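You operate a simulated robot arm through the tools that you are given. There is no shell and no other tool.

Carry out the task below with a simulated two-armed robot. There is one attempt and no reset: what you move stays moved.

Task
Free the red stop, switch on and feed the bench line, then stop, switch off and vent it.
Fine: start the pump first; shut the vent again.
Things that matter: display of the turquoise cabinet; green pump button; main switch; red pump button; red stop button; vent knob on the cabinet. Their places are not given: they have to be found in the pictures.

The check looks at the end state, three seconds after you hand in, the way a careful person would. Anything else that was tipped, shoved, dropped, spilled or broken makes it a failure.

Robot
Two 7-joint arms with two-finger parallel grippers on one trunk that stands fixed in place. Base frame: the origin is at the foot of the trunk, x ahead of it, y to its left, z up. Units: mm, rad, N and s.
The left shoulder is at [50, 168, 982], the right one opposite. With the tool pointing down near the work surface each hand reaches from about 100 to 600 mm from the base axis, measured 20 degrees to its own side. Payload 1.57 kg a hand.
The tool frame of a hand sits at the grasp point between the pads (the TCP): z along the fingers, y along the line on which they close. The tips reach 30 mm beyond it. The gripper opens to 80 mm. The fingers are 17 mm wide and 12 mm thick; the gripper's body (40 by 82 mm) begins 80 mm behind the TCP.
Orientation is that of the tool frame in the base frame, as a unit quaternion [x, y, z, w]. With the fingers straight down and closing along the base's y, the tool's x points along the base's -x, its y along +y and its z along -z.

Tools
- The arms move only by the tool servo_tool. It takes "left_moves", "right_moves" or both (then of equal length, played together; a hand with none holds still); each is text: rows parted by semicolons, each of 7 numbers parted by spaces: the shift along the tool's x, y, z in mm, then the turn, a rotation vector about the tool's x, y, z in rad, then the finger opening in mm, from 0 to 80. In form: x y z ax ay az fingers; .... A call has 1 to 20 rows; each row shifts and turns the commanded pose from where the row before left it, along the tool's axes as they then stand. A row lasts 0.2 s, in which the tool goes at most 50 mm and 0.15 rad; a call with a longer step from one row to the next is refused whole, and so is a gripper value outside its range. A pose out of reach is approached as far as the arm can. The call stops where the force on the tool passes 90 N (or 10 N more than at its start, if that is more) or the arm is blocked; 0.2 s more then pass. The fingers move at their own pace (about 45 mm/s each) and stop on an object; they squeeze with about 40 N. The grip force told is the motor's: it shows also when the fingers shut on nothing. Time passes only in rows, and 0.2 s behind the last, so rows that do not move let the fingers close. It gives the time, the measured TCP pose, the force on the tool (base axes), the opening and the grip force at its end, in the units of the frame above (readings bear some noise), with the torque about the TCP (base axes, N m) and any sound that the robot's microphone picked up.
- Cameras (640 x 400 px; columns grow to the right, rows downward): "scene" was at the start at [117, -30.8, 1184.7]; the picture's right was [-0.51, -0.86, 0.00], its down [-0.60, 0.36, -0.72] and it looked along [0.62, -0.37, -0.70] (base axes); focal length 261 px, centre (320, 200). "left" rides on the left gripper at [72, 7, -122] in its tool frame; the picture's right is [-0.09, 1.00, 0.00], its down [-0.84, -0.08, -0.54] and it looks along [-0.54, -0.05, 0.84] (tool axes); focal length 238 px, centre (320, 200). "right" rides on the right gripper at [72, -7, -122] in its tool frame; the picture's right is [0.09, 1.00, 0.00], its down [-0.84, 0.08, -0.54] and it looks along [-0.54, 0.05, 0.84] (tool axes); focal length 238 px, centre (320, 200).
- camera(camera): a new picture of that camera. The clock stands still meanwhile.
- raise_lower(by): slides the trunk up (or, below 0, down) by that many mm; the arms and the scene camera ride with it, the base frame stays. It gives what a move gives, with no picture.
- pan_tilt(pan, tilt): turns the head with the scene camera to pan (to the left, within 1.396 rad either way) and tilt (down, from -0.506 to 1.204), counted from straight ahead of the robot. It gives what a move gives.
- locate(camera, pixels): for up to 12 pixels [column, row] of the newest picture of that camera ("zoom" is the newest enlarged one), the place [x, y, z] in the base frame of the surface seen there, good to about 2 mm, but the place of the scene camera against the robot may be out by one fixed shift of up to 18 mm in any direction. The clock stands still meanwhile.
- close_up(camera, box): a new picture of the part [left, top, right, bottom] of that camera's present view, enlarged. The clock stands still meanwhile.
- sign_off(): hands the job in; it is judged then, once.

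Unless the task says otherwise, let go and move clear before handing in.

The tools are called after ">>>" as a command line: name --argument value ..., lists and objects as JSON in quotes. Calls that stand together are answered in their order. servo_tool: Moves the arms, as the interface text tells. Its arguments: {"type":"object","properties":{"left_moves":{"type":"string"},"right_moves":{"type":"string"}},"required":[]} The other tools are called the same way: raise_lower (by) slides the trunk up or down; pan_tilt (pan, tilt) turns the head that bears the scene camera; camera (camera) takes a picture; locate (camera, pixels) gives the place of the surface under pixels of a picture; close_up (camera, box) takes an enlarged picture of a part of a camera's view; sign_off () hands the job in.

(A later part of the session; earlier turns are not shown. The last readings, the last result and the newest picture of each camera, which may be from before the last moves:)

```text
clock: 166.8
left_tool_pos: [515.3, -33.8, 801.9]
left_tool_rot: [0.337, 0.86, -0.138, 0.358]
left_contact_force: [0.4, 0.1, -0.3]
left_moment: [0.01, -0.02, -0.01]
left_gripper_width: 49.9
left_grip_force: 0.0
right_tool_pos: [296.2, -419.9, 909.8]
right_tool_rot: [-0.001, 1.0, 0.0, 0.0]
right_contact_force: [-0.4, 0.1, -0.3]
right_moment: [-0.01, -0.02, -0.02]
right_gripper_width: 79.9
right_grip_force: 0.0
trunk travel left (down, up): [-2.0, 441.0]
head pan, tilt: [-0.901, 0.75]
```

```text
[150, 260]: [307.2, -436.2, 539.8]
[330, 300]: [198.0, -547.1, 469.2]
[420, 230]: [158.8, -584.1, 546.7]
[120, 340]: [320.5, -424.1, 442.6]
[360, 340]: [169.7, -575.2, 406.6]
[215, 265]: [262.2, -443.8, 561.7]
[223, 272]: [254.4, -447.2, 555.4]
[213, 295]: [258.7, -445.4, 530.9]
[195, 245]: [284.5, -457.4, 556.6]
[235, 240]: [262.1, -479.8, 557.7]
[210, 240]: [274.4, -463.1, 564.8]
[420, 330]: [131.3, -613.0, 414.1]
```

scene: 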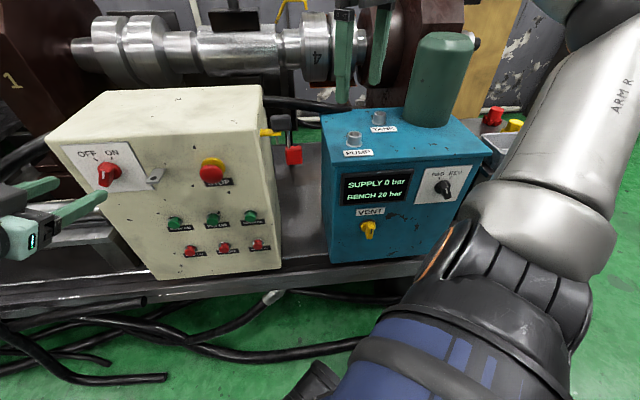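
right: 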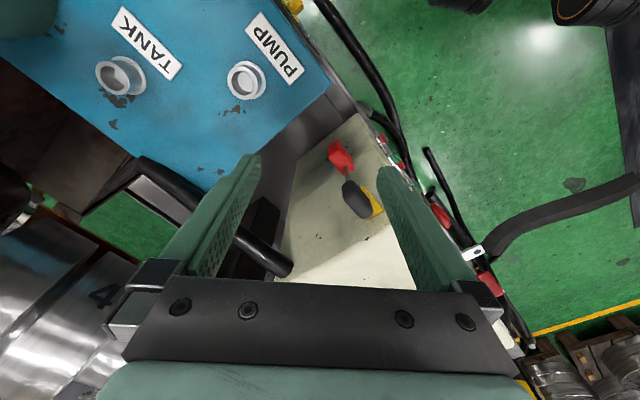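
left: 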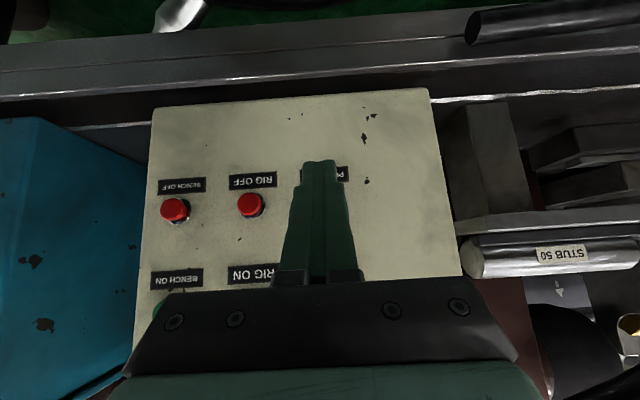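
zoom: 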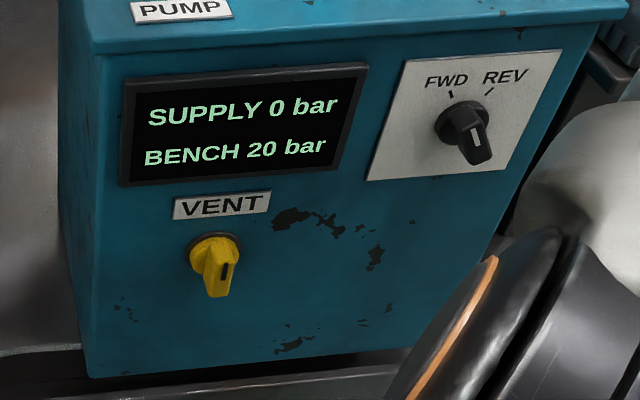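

The cabinet face is parallel to the control box, with the same normal, and the vent knob sits at about u≈-140, z≈550. The right arm is the natural one for it. I'll retreat it from above the cabinet, then turn it to face the knob at a 45° tilt.

>>> servo_tool --right_moves "23.6 23.6 0 0 0 0 80; 23.6 23.6 0 0 0 0 80; 23.6 23.6 0 0 0 0 60; 0 0 0 0 0 0.131 60; 0 0 0 0 0 0.131 60; 0 0 0 0 0 0.131 60; 0 0 0 0 0 0.131 60; 0 0 0 0 0 0.131 60; 0 0 0 0 0 0.131 60; 0 0 0 0 -0.131 0 60; 0 0 0 0 -0.131 0 60; 0 0 0 0 -0.131 0 60; 0 0 0 0 -0.131 0 60; 0 0 0 0 -0.131 0 60; 0 0 0 0 -0.131 0 60; 0 0 0 0 0 0 60"

>>> camera --camera "right"

>>> camera --camera "scene"

```text
clock: 170.2
left_tool_pos: [513.4, -33.4, 802.0]
left_tool_rot: [0.337, 0.86, -0.138, 0.359]
left_contact_force: [-0.6, -0.1, -1.2]
left_moment: [0.0, 0.0, 0.03]
left_gripper_width: 50.1
left_grip_force: 0.1
right_tool_pos: [225.7, -348.5, 909.8]
right_tool_rot: [0.353, 0.853, -0.147, 0.356]
right_contact_force: [0.6, 0.3, -0.3]
right_moment: [-0.01, 0.02, -0.02]
right_gripper_width: 60.0
right_grip_force: 0.0
trunk travel left (down, up): [-2.0, 441.0]
head pan, tilt: [-0.901, 0.75]
```

```text
taken
```

right: 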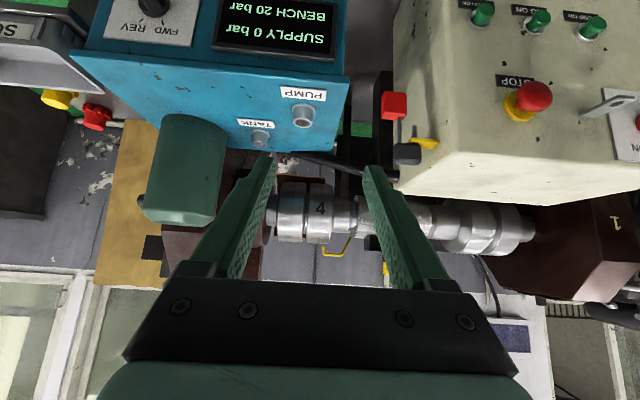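

```text
taken
```

scene: 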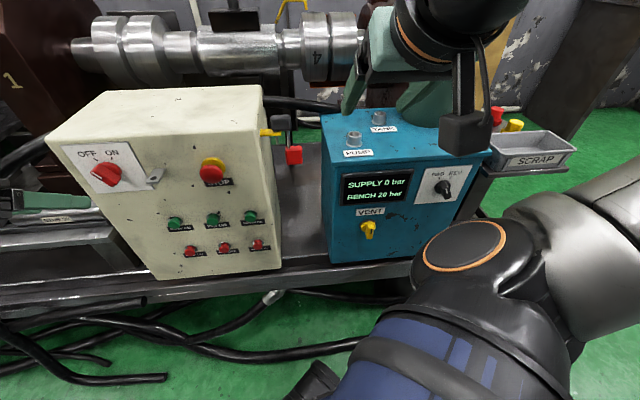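

The right hand reached that posture cleanly. It now descends in front of the cabinet, in two stages.

>>> servo_tool --right_moves "27.5 -6.75 25.5 0 0 0 60; 27.5 -6.75 25.5 0 0 0 60; 27.5 -6.75 25.5 0 0 0 60; 27.5 -6.75 25.5 0 0 0 60; 27.5 -6.75 25.5 0 0 0 60; 0 0 0 0 0 0 60"

>>> camera --camera "scene"

>>> camera --camera "right"

```text
clock: 171.6
left_tool_pos: [514.6, -34.0, 803.2]
left_tool_rot: [0.337, 0.859, -0.139, 0.359]
left_contact_force: [-0.4, 0.1, 0.7]
left_moment: [0.0, 0.03, 0.0]
left_gripper_width: 50.2
left_grip_force: 0.1
right_tool_pos: [254.1, -383.1, 873.5]
right_tool_rot: [0.354, 0.854, -0.146, 0.353]
right_contact_force: [-0.4, -0.2, -0.4]
right_moment: [-0.02, 0.01, -0.04]
right_gripper_width: 60.4
right_grip_force: 0.0
right hand out of reach, approached as far as the arm can: row 1, 2, 3, 4, 5
trunk travel left (down, up): [-2.0, 441.0]
head pan, tilt: [-0.901, 0.75]
```

```text
taken
```

scene: 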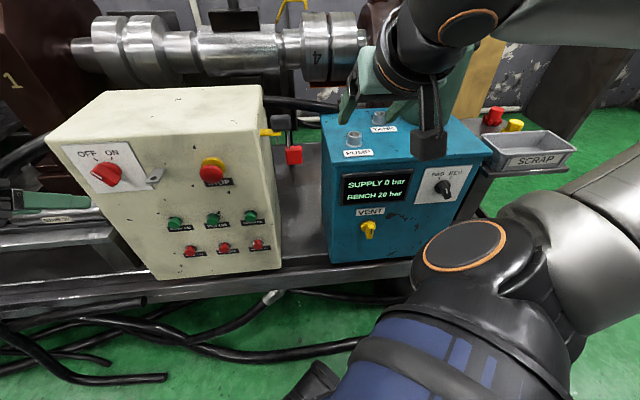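

```text
taken
```

right: 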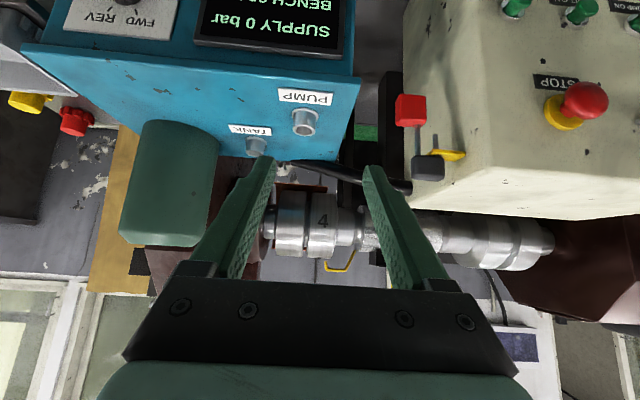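

Too cramped: the right wrist is too close to its shoulder with the trunk this low. Raising the trunk will let the right arm extend downward in front of the cabinet.

>>> raise_lower --by 260

>>> servo_tool --right_moves "16 -6 -16 0 0 0 60; 16 -6 -10 0 0 0 60; 24 -6 24 0 0 0 60; 24 -6 24 0 0 0 60; 24 -6 24 0 0 0 60; 24 -6 24 0 0 0 60; 24 -6 24 0 0 0 60; 24 -4 24 0 0 0 60; 24 -4 24 0 0 0 60; 0 0 0 0 0 0 60"

>>> camera --camera "scene"

>>> camera --camera "right"

```text
clock: 174.3
left_tool_pos: [514.7, -34.0, 1062.3]
left_tool_rot: [0.337, 0.86, -0.138, 0.359]
left_contact_force: [0.3, -0.7, -0.2]
left_moment: [0.04, 0.05, -0.01]
left_gripper_width: 49.9
left_grip_force: 0.0
right_tool_pos: [253.8, -383.5, 1134.9]
right_tool_rot: [0.353, 0.854, -0.146, 0.354]
right_contact_force: [-0.1, -0.6, 0.8]
right_moment: [-0.01, 0.01, -0.02]
right_gripper_width: 60.1
right_grip_force: 0.2
trunk travel left (down, up): [-262.0, 181.0]
head pan, tilt: [-0.901, 0.75]
```

```text
clock: 176.5
left_tool_pos: [514.5, -32.7, 1061.9]
left_tool_rot: [0.337, 0.86, -0.138, 0.358]
left_contact_force: [0.0, 0.8, -0.2]
left_moment: [0.02, 0.02, -0.01]
left_gripper_width: 49.8
left_grip_force: 0.0
right_tool_pos: [289.1, -458.8, 1069.1]
right_tool_rot: [0.353, 0.854, -0.146, 0.353]
right_contact_force: [0.2, -0.5, 0.0]
right_moment: [0.01, 0.02, -0.01]
right_gripper_width: 60.2
right_grip_force: 0.0
right hand out of reach, approached as far as the arm can: row 1, 2, 3, 4, 5, 6, 7, 8, 9
trunk travel left (down, up): [-262.0, 181.0]
head pan, tilt: [-0.901, 0.75]
```

```text
taken
```

scene: 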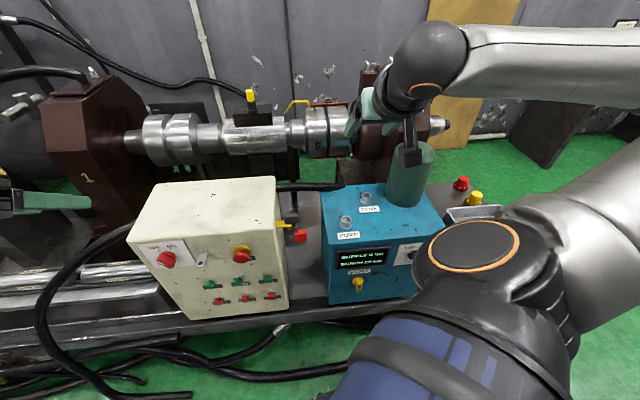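

```text
taken
```

right: 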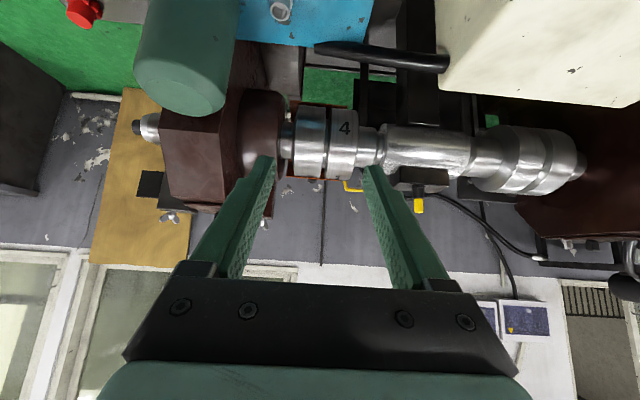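

The right arm is folding above its shoulder, and it needs to come around in front. I'll raise the trunk fully, put the right hand tool-down, descend in front of the shoulder, and only then retract toward the cabinet face.

>>> raise_lower --by 180

>>> servo_tool --right_moves "0 0 0 0 0.131 0 60; 0 0 0 0 0.131 0 60; 0 0 0 0 0.131 0 60; 0 0 0 0 0.131 0 60; 0 0 0 0 0.131 0 60; 0 0 0 0 0.131 0 60; 10 0 40 0 0 0 60; 10 0 40 0 0 0 60; 9 0 45 0 0 0 60; 0 0 45 0 0 0 60; 0 0 45 0 0 0 60; 0 0 45 0 0 0 60; 0 0 45 0 0 0 60; 0 0 45 0 0 0 60; 0 0 0 0 0 0 60"

>>> camera --camera "scene"

```text
clock: 178.5
left_tool_pos: [515.0, -32.4, 1241.7]
left_tool_rot: [0.337, 0.859, -0.138, 0.359]
left_contact_force: [0.9, 0.1, -0.6]
left_moment: [0.01, 0.01, -0.01]
left_gripper_width: 50.0
left_grip_force: 0.0
right_tool_pos: [287.9, -458.5, 1248.1]
right_tool_rot: [0.353, 0.854, -0.145, 0.352]
right_contact_force: [-1.7, -1.1, 1.1]
right_moment: [-0.01, 0.0, -0.01]
right_gripper_width: 59.9
right_grip_force: 0.1
trunk travel left (down, up): [-442.0, 1.0]
head pan, tilt: [-0.901, 0.75]
```

```text
clock: 181.7
left_tool_pos: [513.8, -32.6, 1242.5]
left_tool_rot: [0.337, 0.86, -0.139, 0.358]
left_contact_force: [0.6, 0.7, 0.2]
left_moment: [0.02, -0.01, 0.01]
left_gripper_width: 49.6
left_grip_force: 0.0
right_tool_pos: [267.9, -435.7, 897.4]
right_tool_rot: [0.383, 0.924, 0.0, -0.001]
right_contact_force: [0.3, 0.1, -0.7]
right_moment: [0.03, 0.02, 0.03]
right_gripper_width: 60.1
right_grip_force: 0.1
trunk travel left (down, up): [-442.0, 1.0]
head pan, tilt: [-0.901, 0.75]
```

```text
taken
```

scene: 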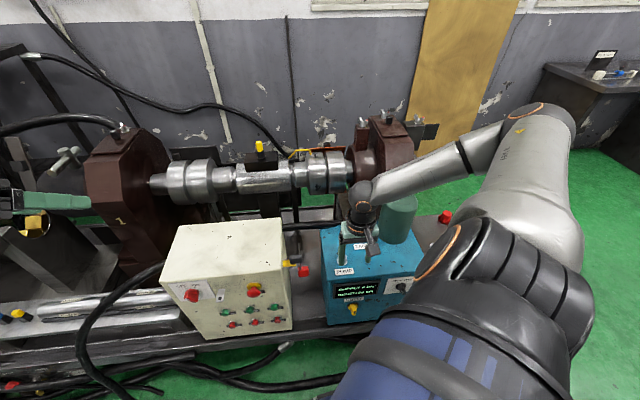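

Now it's below the shoulder and extended. Retract about 100 mm from the cabinet face line, tilt forward 45°, and start down.

>>> servo_tool --right_moves "33 -6 0 0 0 0 60; 33 -6 0 0 0 0 60; 33 -6 0 0 0 0 60; 0 0 0 0 -0.131 0 60; 0 0 0 0 -0.131 0 60; 0 0 0 0 -0.131 0 60; 0 0 0 0 -0.131 0 60; 0 0 0 0 -0.131 0 60; 0 0 0 0 -0.131 0 60; 25 0 25 0 0 0 60; 25 0 25 0 0 0 60; 25 0 25 0 0 0 60; 25 0 25 0 0 0 60; 0 0 0 0 0 0 60"

>>> camera --camera "scene"

>>> camera --camera "right"

```text
clock: 184.7
left_tool_pos: [515.5, -32.7, 1241.5]
left_tool_rot: [0.338, 0.859, -0.139, 0.358]
left_contact_force: [-0.4, -0.2, 0.0]
left_moment: [0.02, 0.0, 0.0]
left_gripper_width: 50.1
left_grip_force: 0.1
right_tool_pos: [183.7, -379.1, 756.5]
right_tool_rot: [0.353, 0.854, -0.146, 0.354]
right_contact_force: [-0.5, 1.0, -0.2]
right_moment: [-0.01, 0.01, 0.0]
right_gripper_width: 59.9
right_grip_force: 0.0
trunk travel left (down, up): [-442.0, 1.0]
head pan, tilt: [-0.901, 0.75]
```

```text
taken
```

scene: 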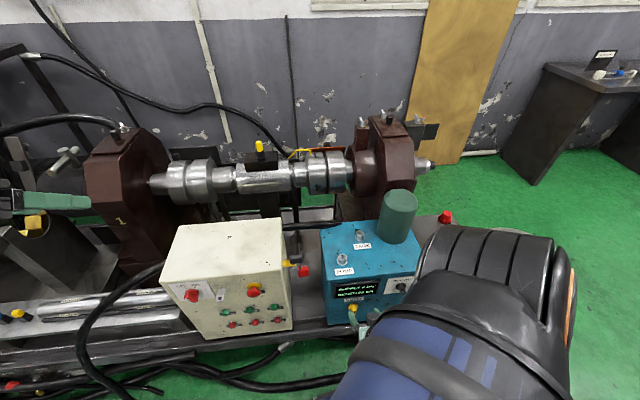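

```text
taken
```

right: 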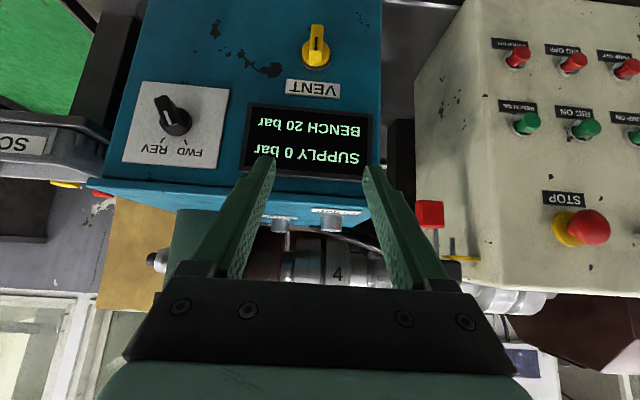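

The right hand is now in front of the cabinet with the display and vent both in view. I'll measure the vent knob.

>>> close_up --camera "right" --box '[275, 10, 355, 100]'

>>> locate --camera "right" --pixels '[[317, 35], [318, 25], [316, 45], [316, 58], [304, 58], [328, 58], [317, 66], [345, 70], [290, 70]]'

```text
4.44 times, centred on (315, 55) of right
```

zoom: 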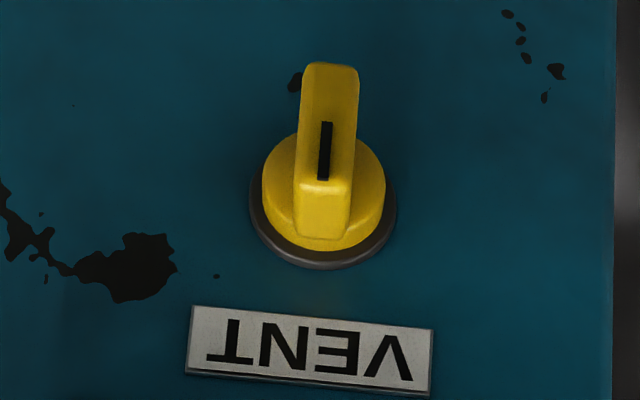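

```text
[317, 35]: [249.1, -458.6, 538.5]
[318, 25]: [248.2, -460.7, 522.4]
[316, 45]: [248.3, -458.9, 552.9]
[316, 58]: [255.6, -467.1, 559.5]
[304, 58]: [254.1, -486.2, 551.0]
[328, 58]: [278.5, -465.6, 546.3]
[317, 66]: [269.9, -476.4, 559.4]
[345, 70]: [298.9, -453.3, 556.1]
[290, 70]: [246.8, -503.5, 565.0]
```

The bar stands vertical with its mark up toward the VENT label. Axis is at u≈-148, z≈540, front at f≈500. Lowering the trunk by about 198 mm brings the hand level with it without changing the arm's posture.

>>> raise_lower --by -198

>>> servo_tool --right_moves "0 -10 0 0 0 0 50; 0 0 0 0 0 0 50"

>>> camera --camera "right"

>>> camera --camera "scene"

```text
clock: 186.8
left_tool_pos: [514.2, -33.5, 1045.0]
left_tool_rot: [0.337, 0.86, -0.138, 0.359]
left_contact_force: [0.8, 0.6, 0.1]
left_moment: [0.02, 0.04, -0.02]
left_gripper_width: 50.0
left_grip_force: 0.1
right_tool_pos: [183.5, -379.7, 557.8]
right_tool_rot: [0.353, 0.854, -0.146, 0.352]
right_contact_force: [0.3, -0.3, 0.9]
right_moment: [-0.01, 0.01, 0.01]
right_gripper_width: 60.0
right_grip_force: 0.0
trunk travel left (down, up): [-244.0, 199.0]
head pan, tilt: [-0.901, 0.75]
```

```text
clock: 187.4
left_tool_pos: [514.0, -33.1, 1044.5]
left_tool_rot: [0.337, 0.86, -0.138, 0.359]
left_contact_force: [0.4, -0.4, -0.5]
left_moment: [0.0, -0.01, -0.02]
left_gripper_width: 50.0
left_grip_force: 0.0
right_tool_pos: [177.5, -387.2, 559.2]
right_tool_rot: [0.354, 0.854, -0.147, 0.352]
right_contact_force: [-0.9, -0.1, 0.5]
right_moment: [-0.04, 0.02, -0.02]
right_gripper_width: 50.1
right_grip_force: 0.1
trunk travel left (down, up): [-244.0, 199.0]
head pan, tilt: [-0.901, 0.75]
```

```text
taken
```

right: 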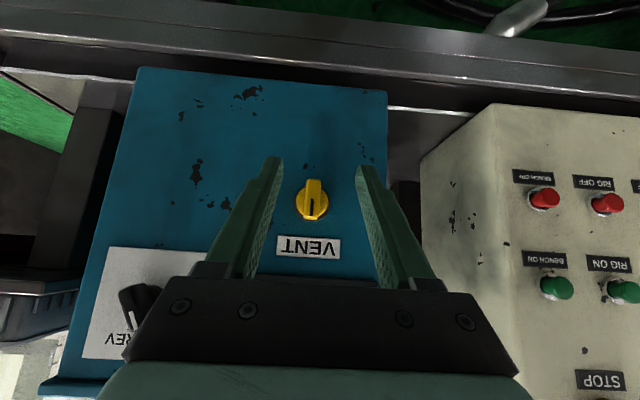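

```text
taken
```

scene: 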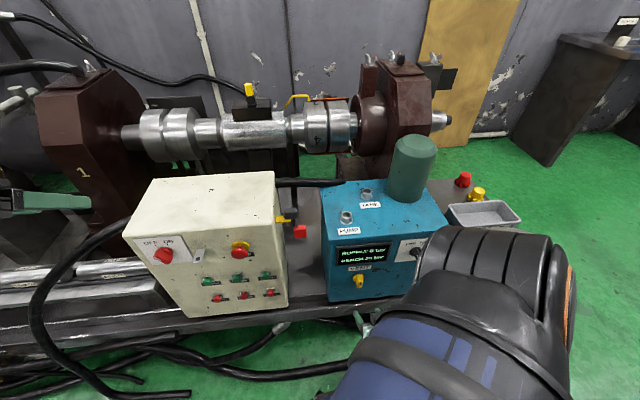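

The vent (312,200) is centred between the fingers and the posture is good. I'll reduce the tilt to about 28° so the twist axis is better aligned, then measure again.

>>> servo_tool --right_moves "0 0 0 0 -0.1 0 50; 0 0 0 0 -0.1 0 50; 0 0 0 0 -0.1 0 50; 0 0 0 0 0 0 50"

>>> camera --camera "right"

>>> close_up --camera "right" --box '[260, 90, 370, 200]'

```text
clock: 188.4
left_tool_pos: [514.5, -33.2, 1045.0]
left_tool_rot: [0.336, 0.86, -0.138, 0.359]
left_contact_force: [-1.0, 0.2, 1.1]
left_moment: [0.01, 0.0, -0.01]
left_gripper_width: 50.0
left_grip_force: 0.1
right_tool_pos: [176.5, -386.5, 559.0]
right_tool_rot: [0.328, 0.791, -0.199, 0.477]
right_contact_force: [0.0, 0.3, 0.2]
right_moment: [-0.01, 0.01, 0.0]
right_gripper_width: 50.2
right_grip_force: 0.0
trunk travel left (down, up): [-244.0, 199.0]
head pan, tilt: [-0.901, 0.75]
```

```text
taken
```

right: 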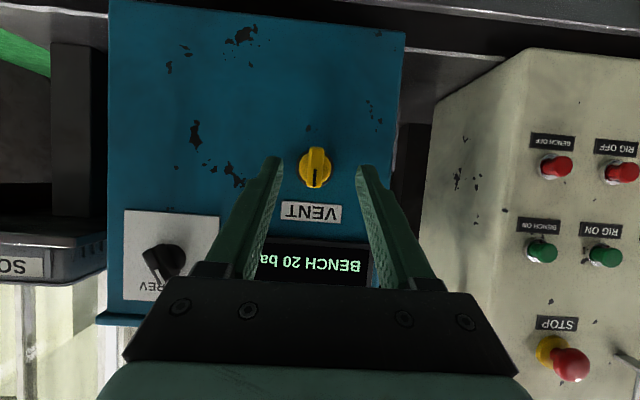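

```text
3.64 times, centred on (315, 145) of right
```

zoom: 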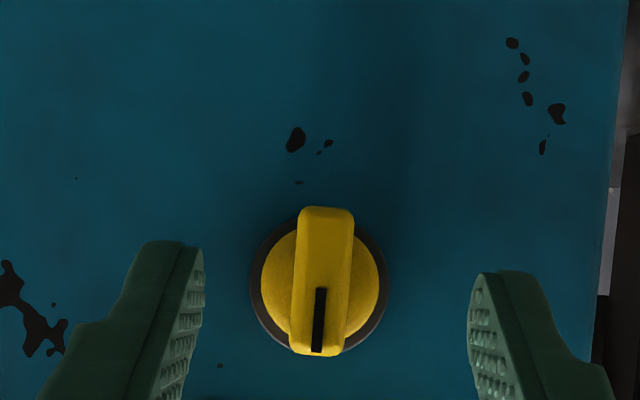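

>>> locate --camera "right" --pixels '[[316, 150], [315, 162], [314, 175], [300, 168], [330, 168], [315, 186], [345, 180]]'

```text
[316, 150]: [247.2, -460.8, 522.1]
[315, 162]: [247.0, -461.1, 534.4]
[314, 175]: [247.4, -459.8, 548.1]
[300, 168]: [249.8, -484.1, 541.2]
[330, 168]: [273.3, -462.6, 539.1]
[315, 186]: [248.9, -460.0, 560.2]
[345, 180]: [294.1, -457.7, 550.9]
```

Vent axis is at u≈-150, z≈541, with the bar front at f≈500 and the base at f≈519. Moving in to straddle the bar.

>>> servo_tool --right_moves "-17.2 -0.9 15 0 0 0 50; -17.3 -0.9 15 0 0 0 50; 0 0 16 0 0 0 50; 0 0 16 0 0 0 50; 0 0 0 0 0 0 50"

>>> close_up --camera "right" --box '[240, 90, 400, 230]'

```text
clock: 189.6
left_tool_pos: [513.9, -34.1, 1043.8]
left_tool_rot: [0.336, 0.86, -0.138, 0.359]
left_contact_force: [0.1, -0.3, 0.7]
left_moment: [0.01, 0.01, -0.02]
left_gripper_width: 49.8
left_grip_force: 0.0
right_tool_pos: [228.0, -438.0, 559.3]
right_tool_rot: [0.327, 0.792, -0.198, 0.477]
right_contact_force: [-0.4, -0.3, -0.1]
right_moment: [0.02, 0.0, 0.01]
right_gripper_width: 50.1
right_grip_force: 0.1
trunk travel left (down, up): [-244.0, 199.0]
head pan, tilt: [-0.901, 0.75]
```

```text
2.86 times, centred on (320, 160) of right
```

zoom: 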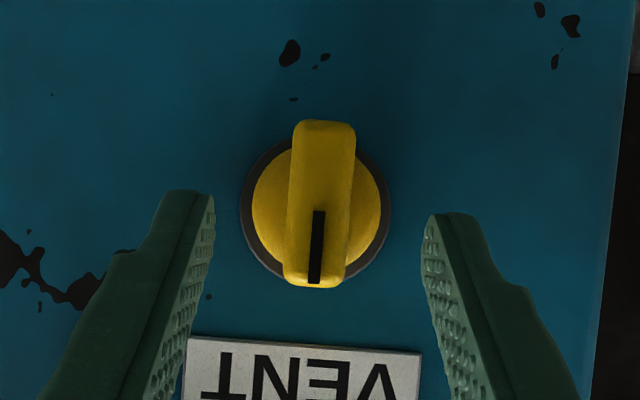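

Well centred. I'll advance the last 15 mm and grip the bar.

>>> servo_tool --right_moves "0 0 8 0 0 0 50; 0 0 7 0 0 0 50; 0 0 0 0 0 0 30; 0 0 0 0 0 0 5; 0 0 0 0 0 0 5; 0 0 0 0 0 0 5"

>>> close_up --camera "right" --box '[240, 90, 400, 230]'

```text
clock: 191.0
left_tool_pos: [514.1, -33.7, 1045.4]
left_tool_rot: [0.337, 0.859, -0.139, 0.359]
left_contact_force: [0.3, -0.3, 0.9]
left_moment: [-0.02, 0.01, 0.0]
left_gripper_width: 49.8
left_grip_force: 0.0
right_tool_pos: [235.5, -448.6, 552.3]
right_tool_rot: [0.329, 0.791, -0.197, 0.476]
right_contact_force: [3.6, 2.1, -1.7]
right_moment: [0.07, 0.03, 0.06]
right_gripper_width: 15.9
right_grip_force: 30.5
trunk travel left (down, up): [-244.0, 199.0]
head pan, tilt: [-0.901, 0.75]
```

```text
2.86 times, centred on (320, 160) of right
```

zoom: 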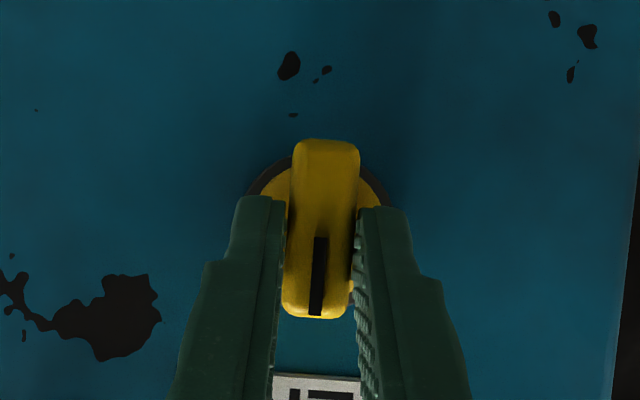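

Bar gripped at 15.9 mm. I'll test counter-clockwise first, the usual opening direction, with a 0.4 rad turn.

>>> servo_tool --right_moves "0 0 0 0 0 -0.1 5; 0 0 0 0 0 -0.1 5; 0 0 0 0 0 -0.1 5; 0 0 0 0 0 -0.1 5"

>>> camera --camera "right"

>>> close_up --camera "scene" --box '[325, 235, 425, 300]'

```text
clock: 192.0
left_tool_pos: [513.3, -33.5, 1045.7]
left_tool_rot: [0.337, 0.86, -0.138, 0.359]
left_contact_force: [-0.4, 0.3, -0.5]
left_moment: [0.02, 0.01, 0.0]
left_gripper_width: 50.1
left_grip_force: 0.0
right_tool_pos: [235.6, -447.9, 554.3]
right_tool_rot: [0.166, 0.84, -0.289, 0.428]
right_contact_force: [9.1, -1.7, 0.1]
right_moment: [0.79, -0.71, -0.74]
right_gripper_width: 23.0
right_grip_force: 35.5
trunk travel left (down, up): [-244.0, 199.0]
head pan, tilt: [-0.901, 0.75]
```

```text
taken
```

right: 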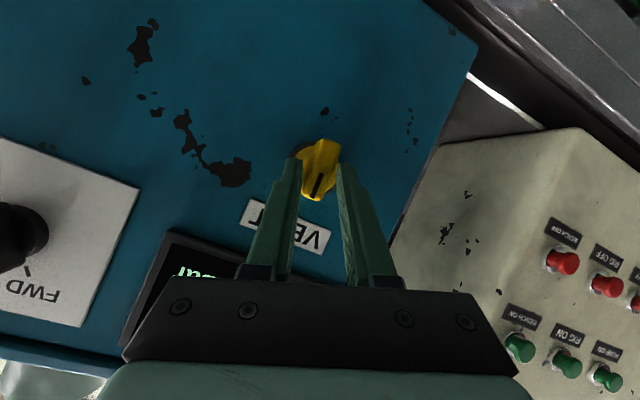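

```text
6.15 times, centred on (375, 268) of scene
```

zoom: 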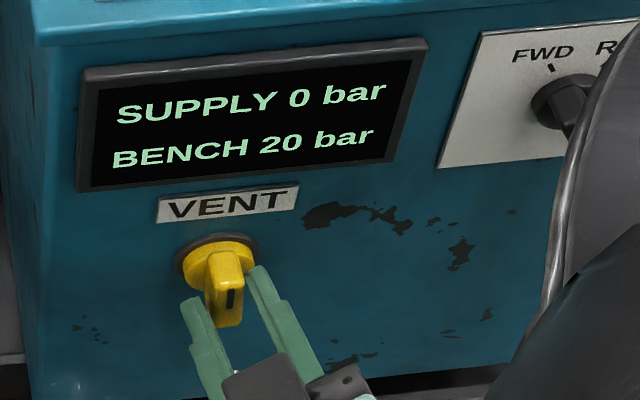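

Counter-clockwise is against its stop: the fingers spread to 23 mm and the bar didn't move. So it opens clockwise. Turning that way.

>>> servo_tool --right_moves "0 0 0 0 0 0.1 5; 0 0 0 0 0 0.1 5; 0 0 0 0 0 0.1 5; 0 0 0 0 0 0.1 5; 0 0 0 0 0 0.1 5; 0 0 0 0 0 0.1 5; 0 0 0 0 0 0.1 5; 0 0 0 0 0 0.1 5; 0 0 0 0 0 0.1 5"

>>> camera --camera "right"

>>> close_up --camera "scene" --box '[325, 235, 425, 300]'

```text
clock: 194.0
left_tool_pos: [514.3, -32.9, 1045.2]
left_tool_rot: [0.337, 0.859, -0.139, 0.359]
left_contact_force: [-0.2, 0.8, -0.4]
left_moment: [-0.02, 0.03, -0.01]
left_gripper_width: 49.9
left_grip_force: 0.0
right_tool_pos: [234.2, -445.9, 552.4]
right_tool_rot: [0.514, 0.686, -0.072, 0.511]
right_contact_force: [-3.5, 10.8, 0.1]
right_moment: [0.48, 0.41, 0.65]
right_gripper_width: 18.2
right_grip_force: 32.8
trunk travel left (down, up): [-244.0, 199.0]
head pan, tilt: [-0.901, 0.75]
```

```text
taken
```

right: 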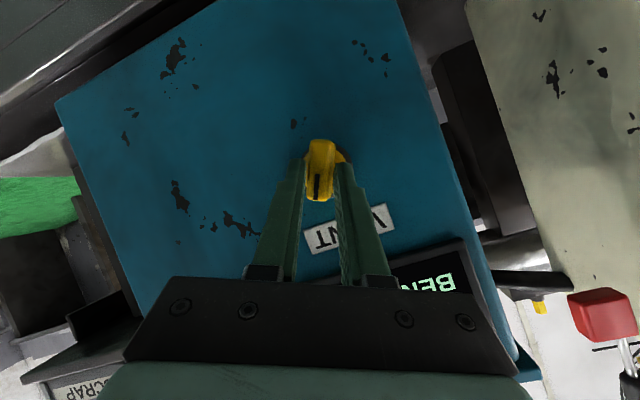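

```text
6.15 times, centred on (375, 268) of scene
```

zoom: 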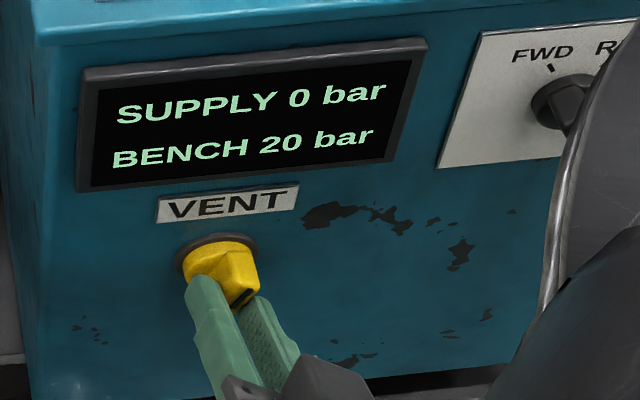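

The bar is following clockwise. I'll continue toward 90°.

>>> servo_tool --right_moves "0 0 0 0 0 0.1 5; 0 0 0 0 0 0.1 5; 0 0 0 0 0 0.1 5; 0 0 0 0 0 0.1 5; 0 0 0 0 0 0.1 5; 0 0 0 0 0 0.1 5"

>>> close_up --camera "scene" --box '[325, 235, 425, 300]'

>>> camera --camera "right"

```text
clock: 195.5
left_tool_pos: [511.3, -29.2, 1047.9]
left_tool_rot: [0.336, 0.859, -0.14, 0.361]
left_contact_force: [-0.4, -0.6, 0.0]
left_moment: [0.01, -0.02, 0.04]
left_gripper_width: 49.9
left_grip_force: 0.0
right_tool_pos: [236.7, -459.9, 555.2]
right_tool_rot: [0.667, 0.55, 0.066, 0.498]
right_contact_force: [-45.2, 42.2, 38.8]
right_moment: [-1.5, -1.8, 0.26]
right_gripper_width: 25.2
right_grip_force: 36.6
right hand out of reach, approached as far as the arm can: row 6
trunk travel left (down, up): [-244.0, 199.0]
head pan, tilt: [-0.901, 0.75]
stopped in row 6 (right hand): the force on the tool passed its limit at 178 N (the readings are from after the stop); the commanded pose is now the measured one
```

```text
6.15 times, centred on (375, 268) of scene
```

zoom: 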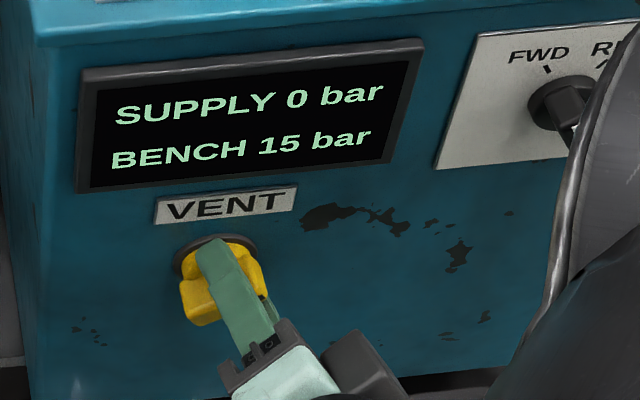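

```text
taken
```

right: 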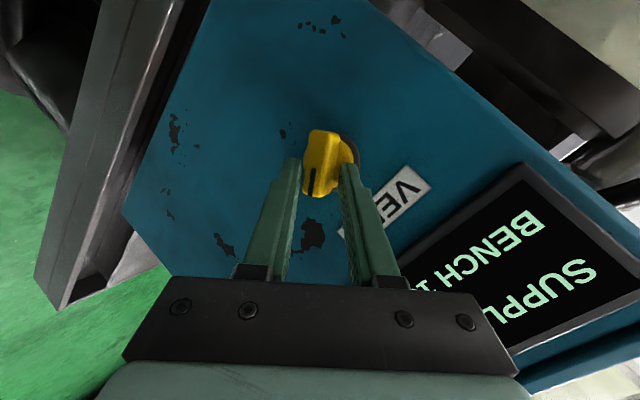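

BENCH has dropped to 15 bar and is falling, so the vent is open. The hand ran out of reach and pushed against the knob, so I'll relieve that at once: open the fingers and back off.

>>> servo_tool --right_moves "0 0 -6 0 0 0 25; 0 0 -4 0 0 0 45; 0 0 0 0 0 0 50; 0 0 -15 0 0 0 50; 0 0 -15 0 0 0 50; 0 0 -15 0 0 0 50; 0 0 0 0 0 0 50"

>>> camera --camera "right"

>>> camera --camera "scene"

>>> close_up --camera "scene" --box '[325, 235, 425, 300]'

```text
clock: 195.9
left_tool_pos: [513.0, -31.1, 1046.5]
left_tool_rot: [0.336, 0.859, -0.14, 0.36]
left_contact_force: [0.5, -1.0, -0.4]
left_moment: [-0.03, 0.02, 0.01]
left_gripper_width: 50.2
left_grip_force: 0.0
right_tool_pos: [234.0, -460.0, 550.7]
right_tool_rot: [0.66, 0.562, 0.064, 0.495]
right_contact_force: [-48.4, 37.2, 24.1]
right_moment: [-0.74, -1.32, 0.33]
right_gripper_width: 34.6
right_grip_force: 0.0
trunk travel left (down, up): [-244.0, 199.0]
head pan, tilt: [-0.901, 0.75]
stopped in row 2 (right hand): the force on the tool passed its limit at 108 N (the readings are from after the stop); the commanded pose is now the measured one
```

```text
taken
```

right: 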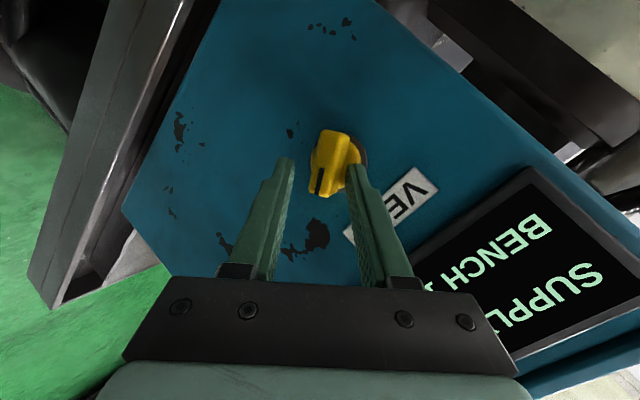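

```text
taken
```

scene: 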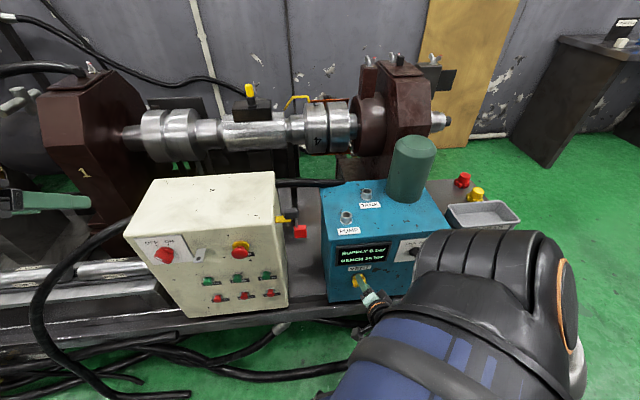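

```text
6.15 times, centred on (375, 268) of scene
```

zoom: 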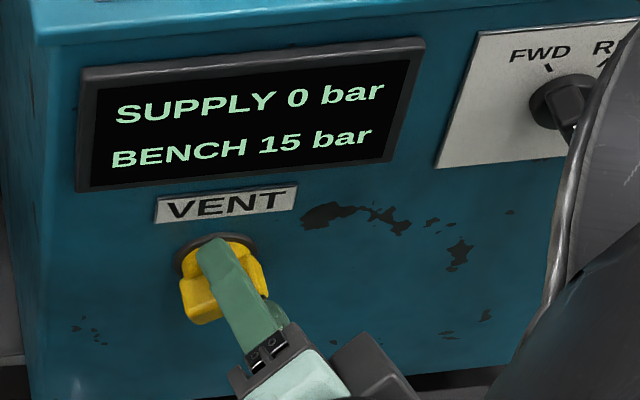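

It is still pressing at about 60 N. I'll open the fingers fully first without moving, then retreat in small steps.

>>> servo_tool --right_moves "0 0 0 0 0 0 55; 0 0 0 0 0 0 55"

>>> servo_tool --right_moves "0 0 -3 0 0 -0.03 55; 0 0 -3 0 0 -0.03 55; 0 0 -3 0 0 -0.03 55"

```text
clock: 196.5
left_tool_pos: [512.5, -30.6, 1046.8]
left_tool_rot: [0.336, 0.859, -0.139, 0.361]
left_contact_force: [0.2, 0.9, 0.6]
left_moment: [0.04, 0.01, 0.0]
left_gripper_width: 50.0
left_grip_force: 0.1
right_tool_pos: [231.7, -461.9, 549.7]
right_tool_rot: [0.661, 0.562, 0.063, 0.494]
right_contact_force: [-52.1, 39.3, 16.7]
right_moment: [-0.69, -1.1, 0.35]
right_gripper_width: 38.3
right_grip_force: 0.0
trunk travel left (down, up): [-244.0, 199.0]
head pan, tilt: [-0.901, 0.75]
```

```text
clock: 197.1
left_tool_pos: [513.2, -31.4, 1045.6]
left_tool_rot: [0.336, 0.859, -0.138, 0.36]
left_contact_force: [0.0, 0.2, 0.4]
left_moment: [-0.03, 0.0, 0.02]
left_gripper_width: 50.1
left_grip_force: 0.0
right_tool_pos: [230.4, -463.8, 549.8]
right_tool_rot: [0.632, 0.598, 0.05, 0.49]
right_contact_force: [-36.4, 24.2, 12.0]
right_moment: [-0.43, -0.9, 0.38]
right_gripper_width: 44.0
right_grip_force: 0.1
trunk travel left (down, up): [-244.0, 199.0]
head pan, tilt: [-0.901, 0.75]
stopped in row 2 (right hand): the force on the tool passed its limit at 93 N (the readings are from after the stop); the commanded pose is now the measured one
```

I'll look at what the fingers are touching before moving more.

>>> camera --camera "right"

>>> close_up --camera "right" --box '[250, 110, 400, 230]'

>>> close_up --camera "scene" --box '[325, 235, 425, 335]'

```text
taken
```

right: 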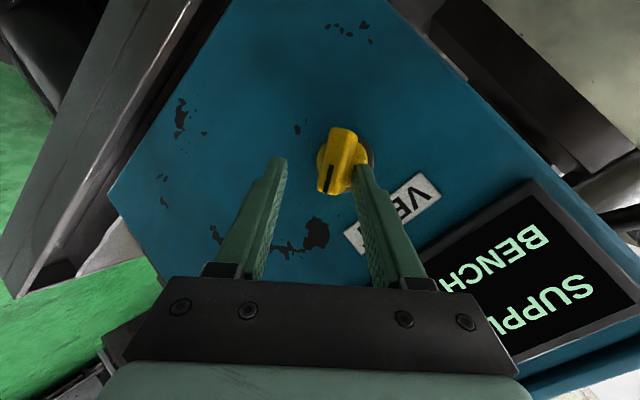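

```text
3.33 times, centred on (325, 170) of right
```

zoom: 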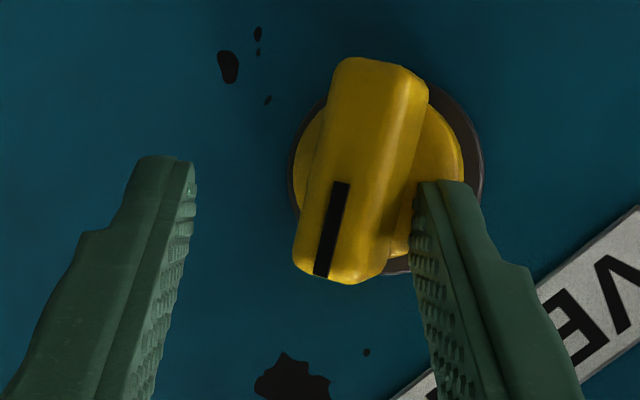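

```text
4.00 times, centred on (375, 285) of scene
```

zoom: 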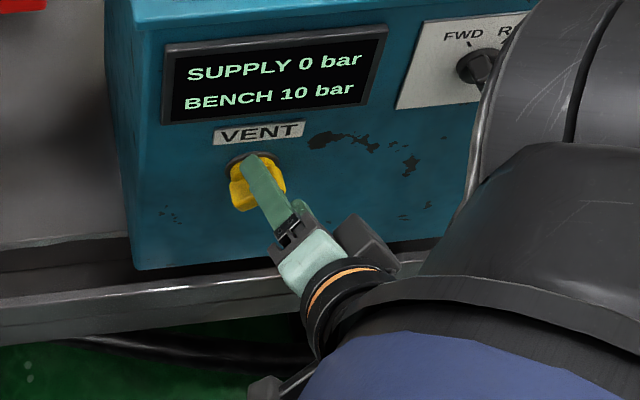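

BENCH is at 10 bar and still falling. The upper finger rests on the knob's base, and the rolled wrist is tucked against the robot's own shoulder, which blocks backing out. I'll open wide, shift up-left away from the body, and unroll gently.

>>> servo_tool --right_moves "0 0 0 0 0 0 80; 0 0 0 0 0 0 80; 0 0 0 0 0 0 80"

>>> servo_tool --right_moves "0 3 0 0 0 -0.04 80; 0 3 0 0 0 -0.04 80; 0 3 0 0 0 -0.04 80"

>>> camera --camera "right"

```text
clock: 197.9
left_tool_pos: [513.5, -31.9, 1044.5]
left_tool_rot: [0.336, 0.859, -0.139, 0.36]
left_contact_force: [0.1, 0.1, -0.2]
left_moment: [0.02, -0.02, -0.01]
left_gripper_width: 50.1
left_grip_force: 0.1
right_tool_pos: [227.4, -465.8, 546.5]
right_tool_rot: [0.633, 0.599, 0.049, 0.488]
right_contact_force: [-51.0, 27.8, 0.7]
right_moment: [-0.37, -0.75, 0.4]
right_gripper_width: 52.8
right_grip_force: 0.0
trunk travel left (down, up): [-244.0, 199.0]
head pan, tilt: [-0.901, 0.75]
```

```text
clock: 198.7
left_tool_pos: [512.0, -31.5, 1046.0]
left_tool_rot: [0.336, 0.859, -0.139, 0.36]
left_contact_force: [0.6, -0.7, -0.2]
left_moment: [0.01, -0.01, -0.01]
left_gripper_width: 50.1
left_grip_force: 0.0
right_tool_pos: [228.0, -466.2, 551.8]
right_tool_rot: [0.587, 0.646, 0.012, 0.488]
right_contact_force: [-69.5, 47.2, -1.2]
right_moment: [-0.33, -0.66, 1.24]
right_gripper_width: 47.4
right_grip_force: 0.0
trunk travel left (down, up): [-244.0, 199.0]
head pan, tilt: [-0.901, 0.75]
```

```text
taken
```

right: 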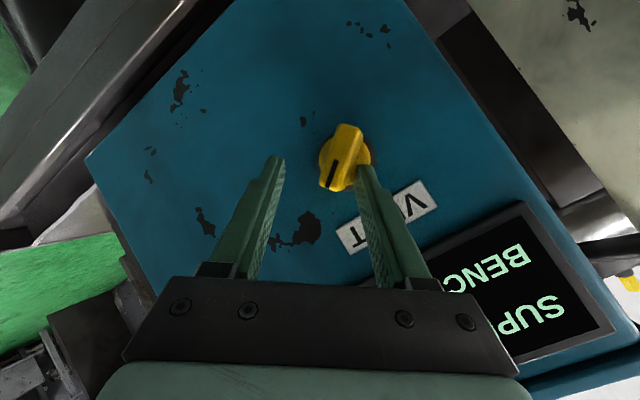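

The tip is pressed on the knob base, and friction is holding the fingers from opening. I'll command a plain retreat along the tool axis, with nothing else changing.

>>> servo_tool --right_moves "0 0 -5 0 0 0 47; 0 0 -5 0 0 0 47"

```text
clock: 199.3
left_tool_pos: [514.1, -32.7, 1046.7]
left_tool_rot: [0.336, 0.859, -0.139, 0.36]
left_contact_force: [-0.2, -0.5, -0.6]
left_moment: [0.03, -0.02, -0.02]
left_gripper_width: 50.3
left_grip_force: 0.1
right_tool_pos: [230.6, -466.3, 555.5]
right_tool_rot: [0.567, 0.663, 0.016, 0.489]
right_contact_force: [-27.4, 15.6, 4.6]
right_moment: [-0.13, -0.38, 0.35]
right_gripper_width: 36.4
right_grip_force: 0.1
trunk travel left (down, up): [-244.0, 199.0]
head pan, tilt: [-0.901, 0.75]
stopped in row 2 (right hand): the force on the tool passed its limit at 99 N (the readings are from after the stop); the commanded pose is now the measured one
```

The retreat isn't going backward. I'll look at the right arm itself to see what it's jammed against.

>>> pan_tilt --pan -1.2 --tilt 1.1

>>> camera --camera "scene"

>>> camera --camera "right"

>>> camera --camera "left"

```text
clock: 200.1
left_tool_pos: [514.2, -32.2, 1044.5]
left_tool_rot: [0.336, 0.86, -0.138, 0.359]
left_contact_force: [-0.2, -0.6, 0.0]
left_moment: [0.02, -0.03, 0.03]
left_gripper_width: 50.0
left_grip_force: 0.0
right_tool_pos: [232.7, -466.2, 556.7]
right_tool_rot: [0.566, 0.663, 0.019, 0.49]
right_contact_force: [-29.3, 16.2, 0.9]
right_moment: [-0.11, -0.19, 0.34]
right_gripper_width: 34.0
right_grip_force: 0.0
trunk travel left (down, up): [-244.0, 199.0]
head pan, tilt: [-1.201, 1.1]
```

```text
taken
```

scene: 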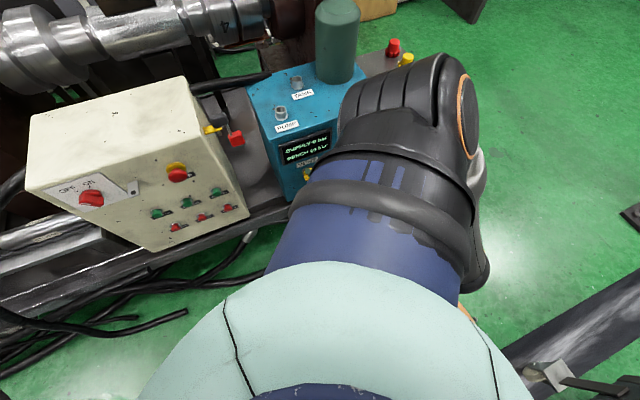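

```text
taken
```

right: 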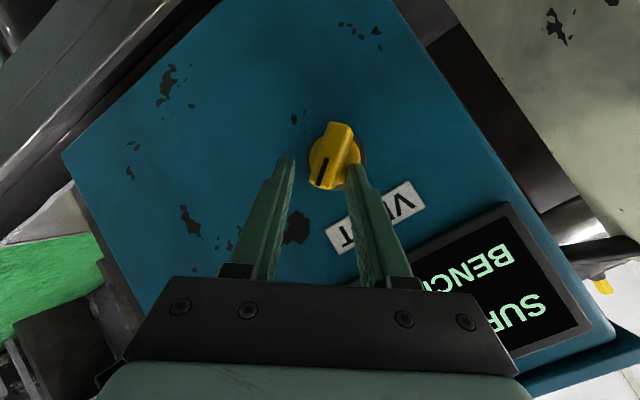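

```text
taken
```

left: 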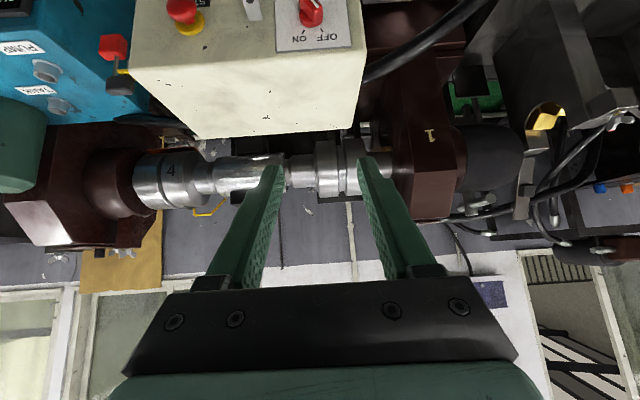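

Force has settled to about 34 N and the vent stays open. Unrolling is exactly what closes the vent anyway, so I'll wait here until BENCH reaches 0 and then turn back.

>>> close_up --camera "scene" --box '[265, 115, 345, 185]'

>>> servo_tool --right_moves "0 0 0 0 0 0 34; 0 0 0 0 0 0 34; 0 0 0 0 0 0 34; 0 0 0 0 0 0 34; 0 0 0 0 0 0 34; 0 0 0 0 0 0 34; 0 0 0 0 0 0 34; 0 0 0 0 0 0 34; 0 0 0 0 0 0 34; 0 0 0 0 0 0 34"

>>> close_up --camera "scene" --box '[265, 115, 345, 185]'

```text
5.71 times, centred on (305, 150) of scene
```

zoom: 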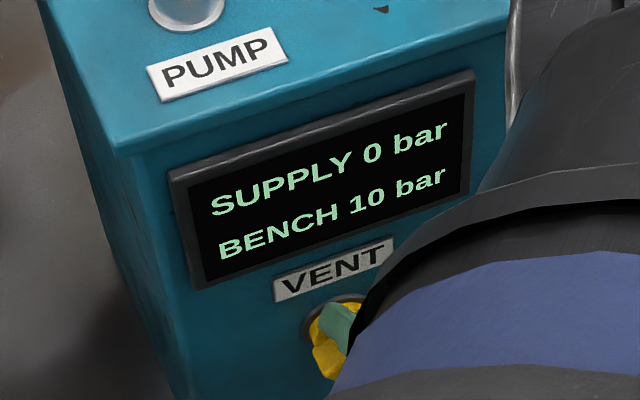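

```text
clock: 202.3
left_tool_pos: [514.1, -32.0, 1044.9]
left_tool_rot: [0.336, 0.86, -0.138, 0.359]
left_contact_force: [-0.3, 0.3, -0.3]
left_moment: [0.03, 0.0, 0.02]
left_gripper_width: 50.0
left_grip_force: 0.1
right_tool_pos: [234.6, -464.8, 557.5]
right_tool_rot: [0.565, 0.663, 0.019, 0.491]
right_contact_force: [-22.6, 24.8, 1.1]
right_moment: [-0.05, -0.13, 0.64]
right_gripper_width: 28.9
right_grip_force: 0.0
trunk travel left (down, up): [-244.0, 199.0]
head pan, tilt: [-1.201, 1.1]
```

```text
5.71 times, centred on (305, 150) of scene
```

zoom: 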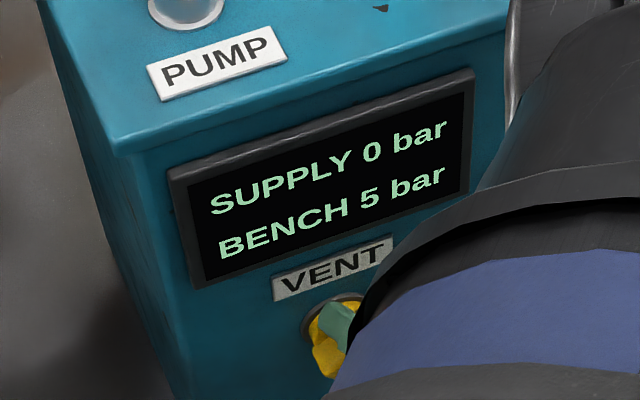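

BENCH is at 5 bar and falling. I'll wait longer.

>>> servo_tool --right_moves "0 0 0 0 0 0 34; 0 0 0 0 0 0 34; 0 0 0 0 0 0 34; 0 0 0 0 0 0 34; 0 0 0 0 0 0 34; 0 0 0 0 0 0 34; 0 0 0 0 0 0 34; 0 0 0 0 0 0 34; 0 0 0 0 0 0 34; 0 0 0 0 0 0 34; 0 0 0 0 0 0 34; 0 0 0 0 0 0 34; 0 0 0 0 0 0 34; 0 0 0 0 0 0 34; 0 0 0 0 0 0 34; 0 0 0 0 0 0 34"

>>> close_up --camera "scene" --box '[265, 115, 345, 185]'

>>> camera --camera "right"

```text
clock: 205.7
left_tool_pos: [512.7, -31.5, 1044.9]
left_tool_rot: [0.336, 0.86, -0.138, 0.359]
left_contact_force: [0.3, -0.5, -0.1]
left_moment: [-0.01, -0.01, 0.0]
left_gripper_width: 50.0
left_grip_force: 0.1
right_tool_pos: [235.2, -464.1, 557.6]
right_tool_rot: [0.565, 0.662, 0.02, 0.491]
right_contact_force: [-23.9, 26.1, 3.0]
right_moment: [-0.09, -0.2, 0.7]
right_gripper_width: 28.4
right_grip_force: 0.1
trunk travel left (down, up): [-244.0, 199.0]
head pan, tilt: [-1.201, 1.1]
```

```text
5.71 times, centred on (305, 150) of scene
```

zoom: 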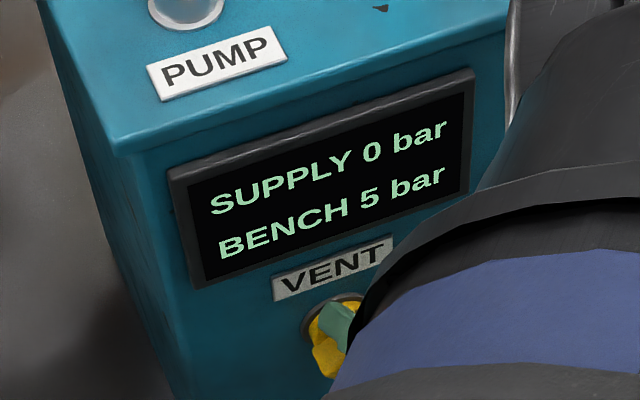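

```text
taken
```

right: 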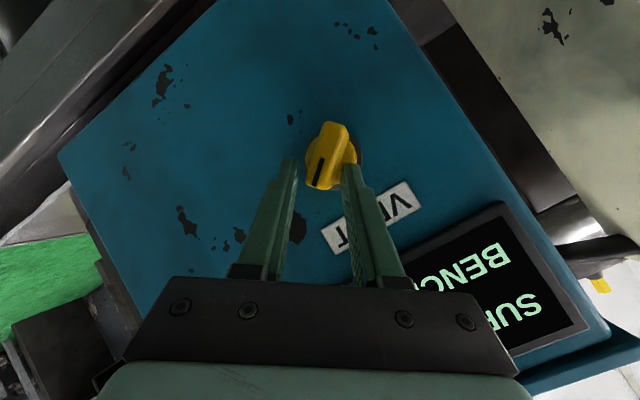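

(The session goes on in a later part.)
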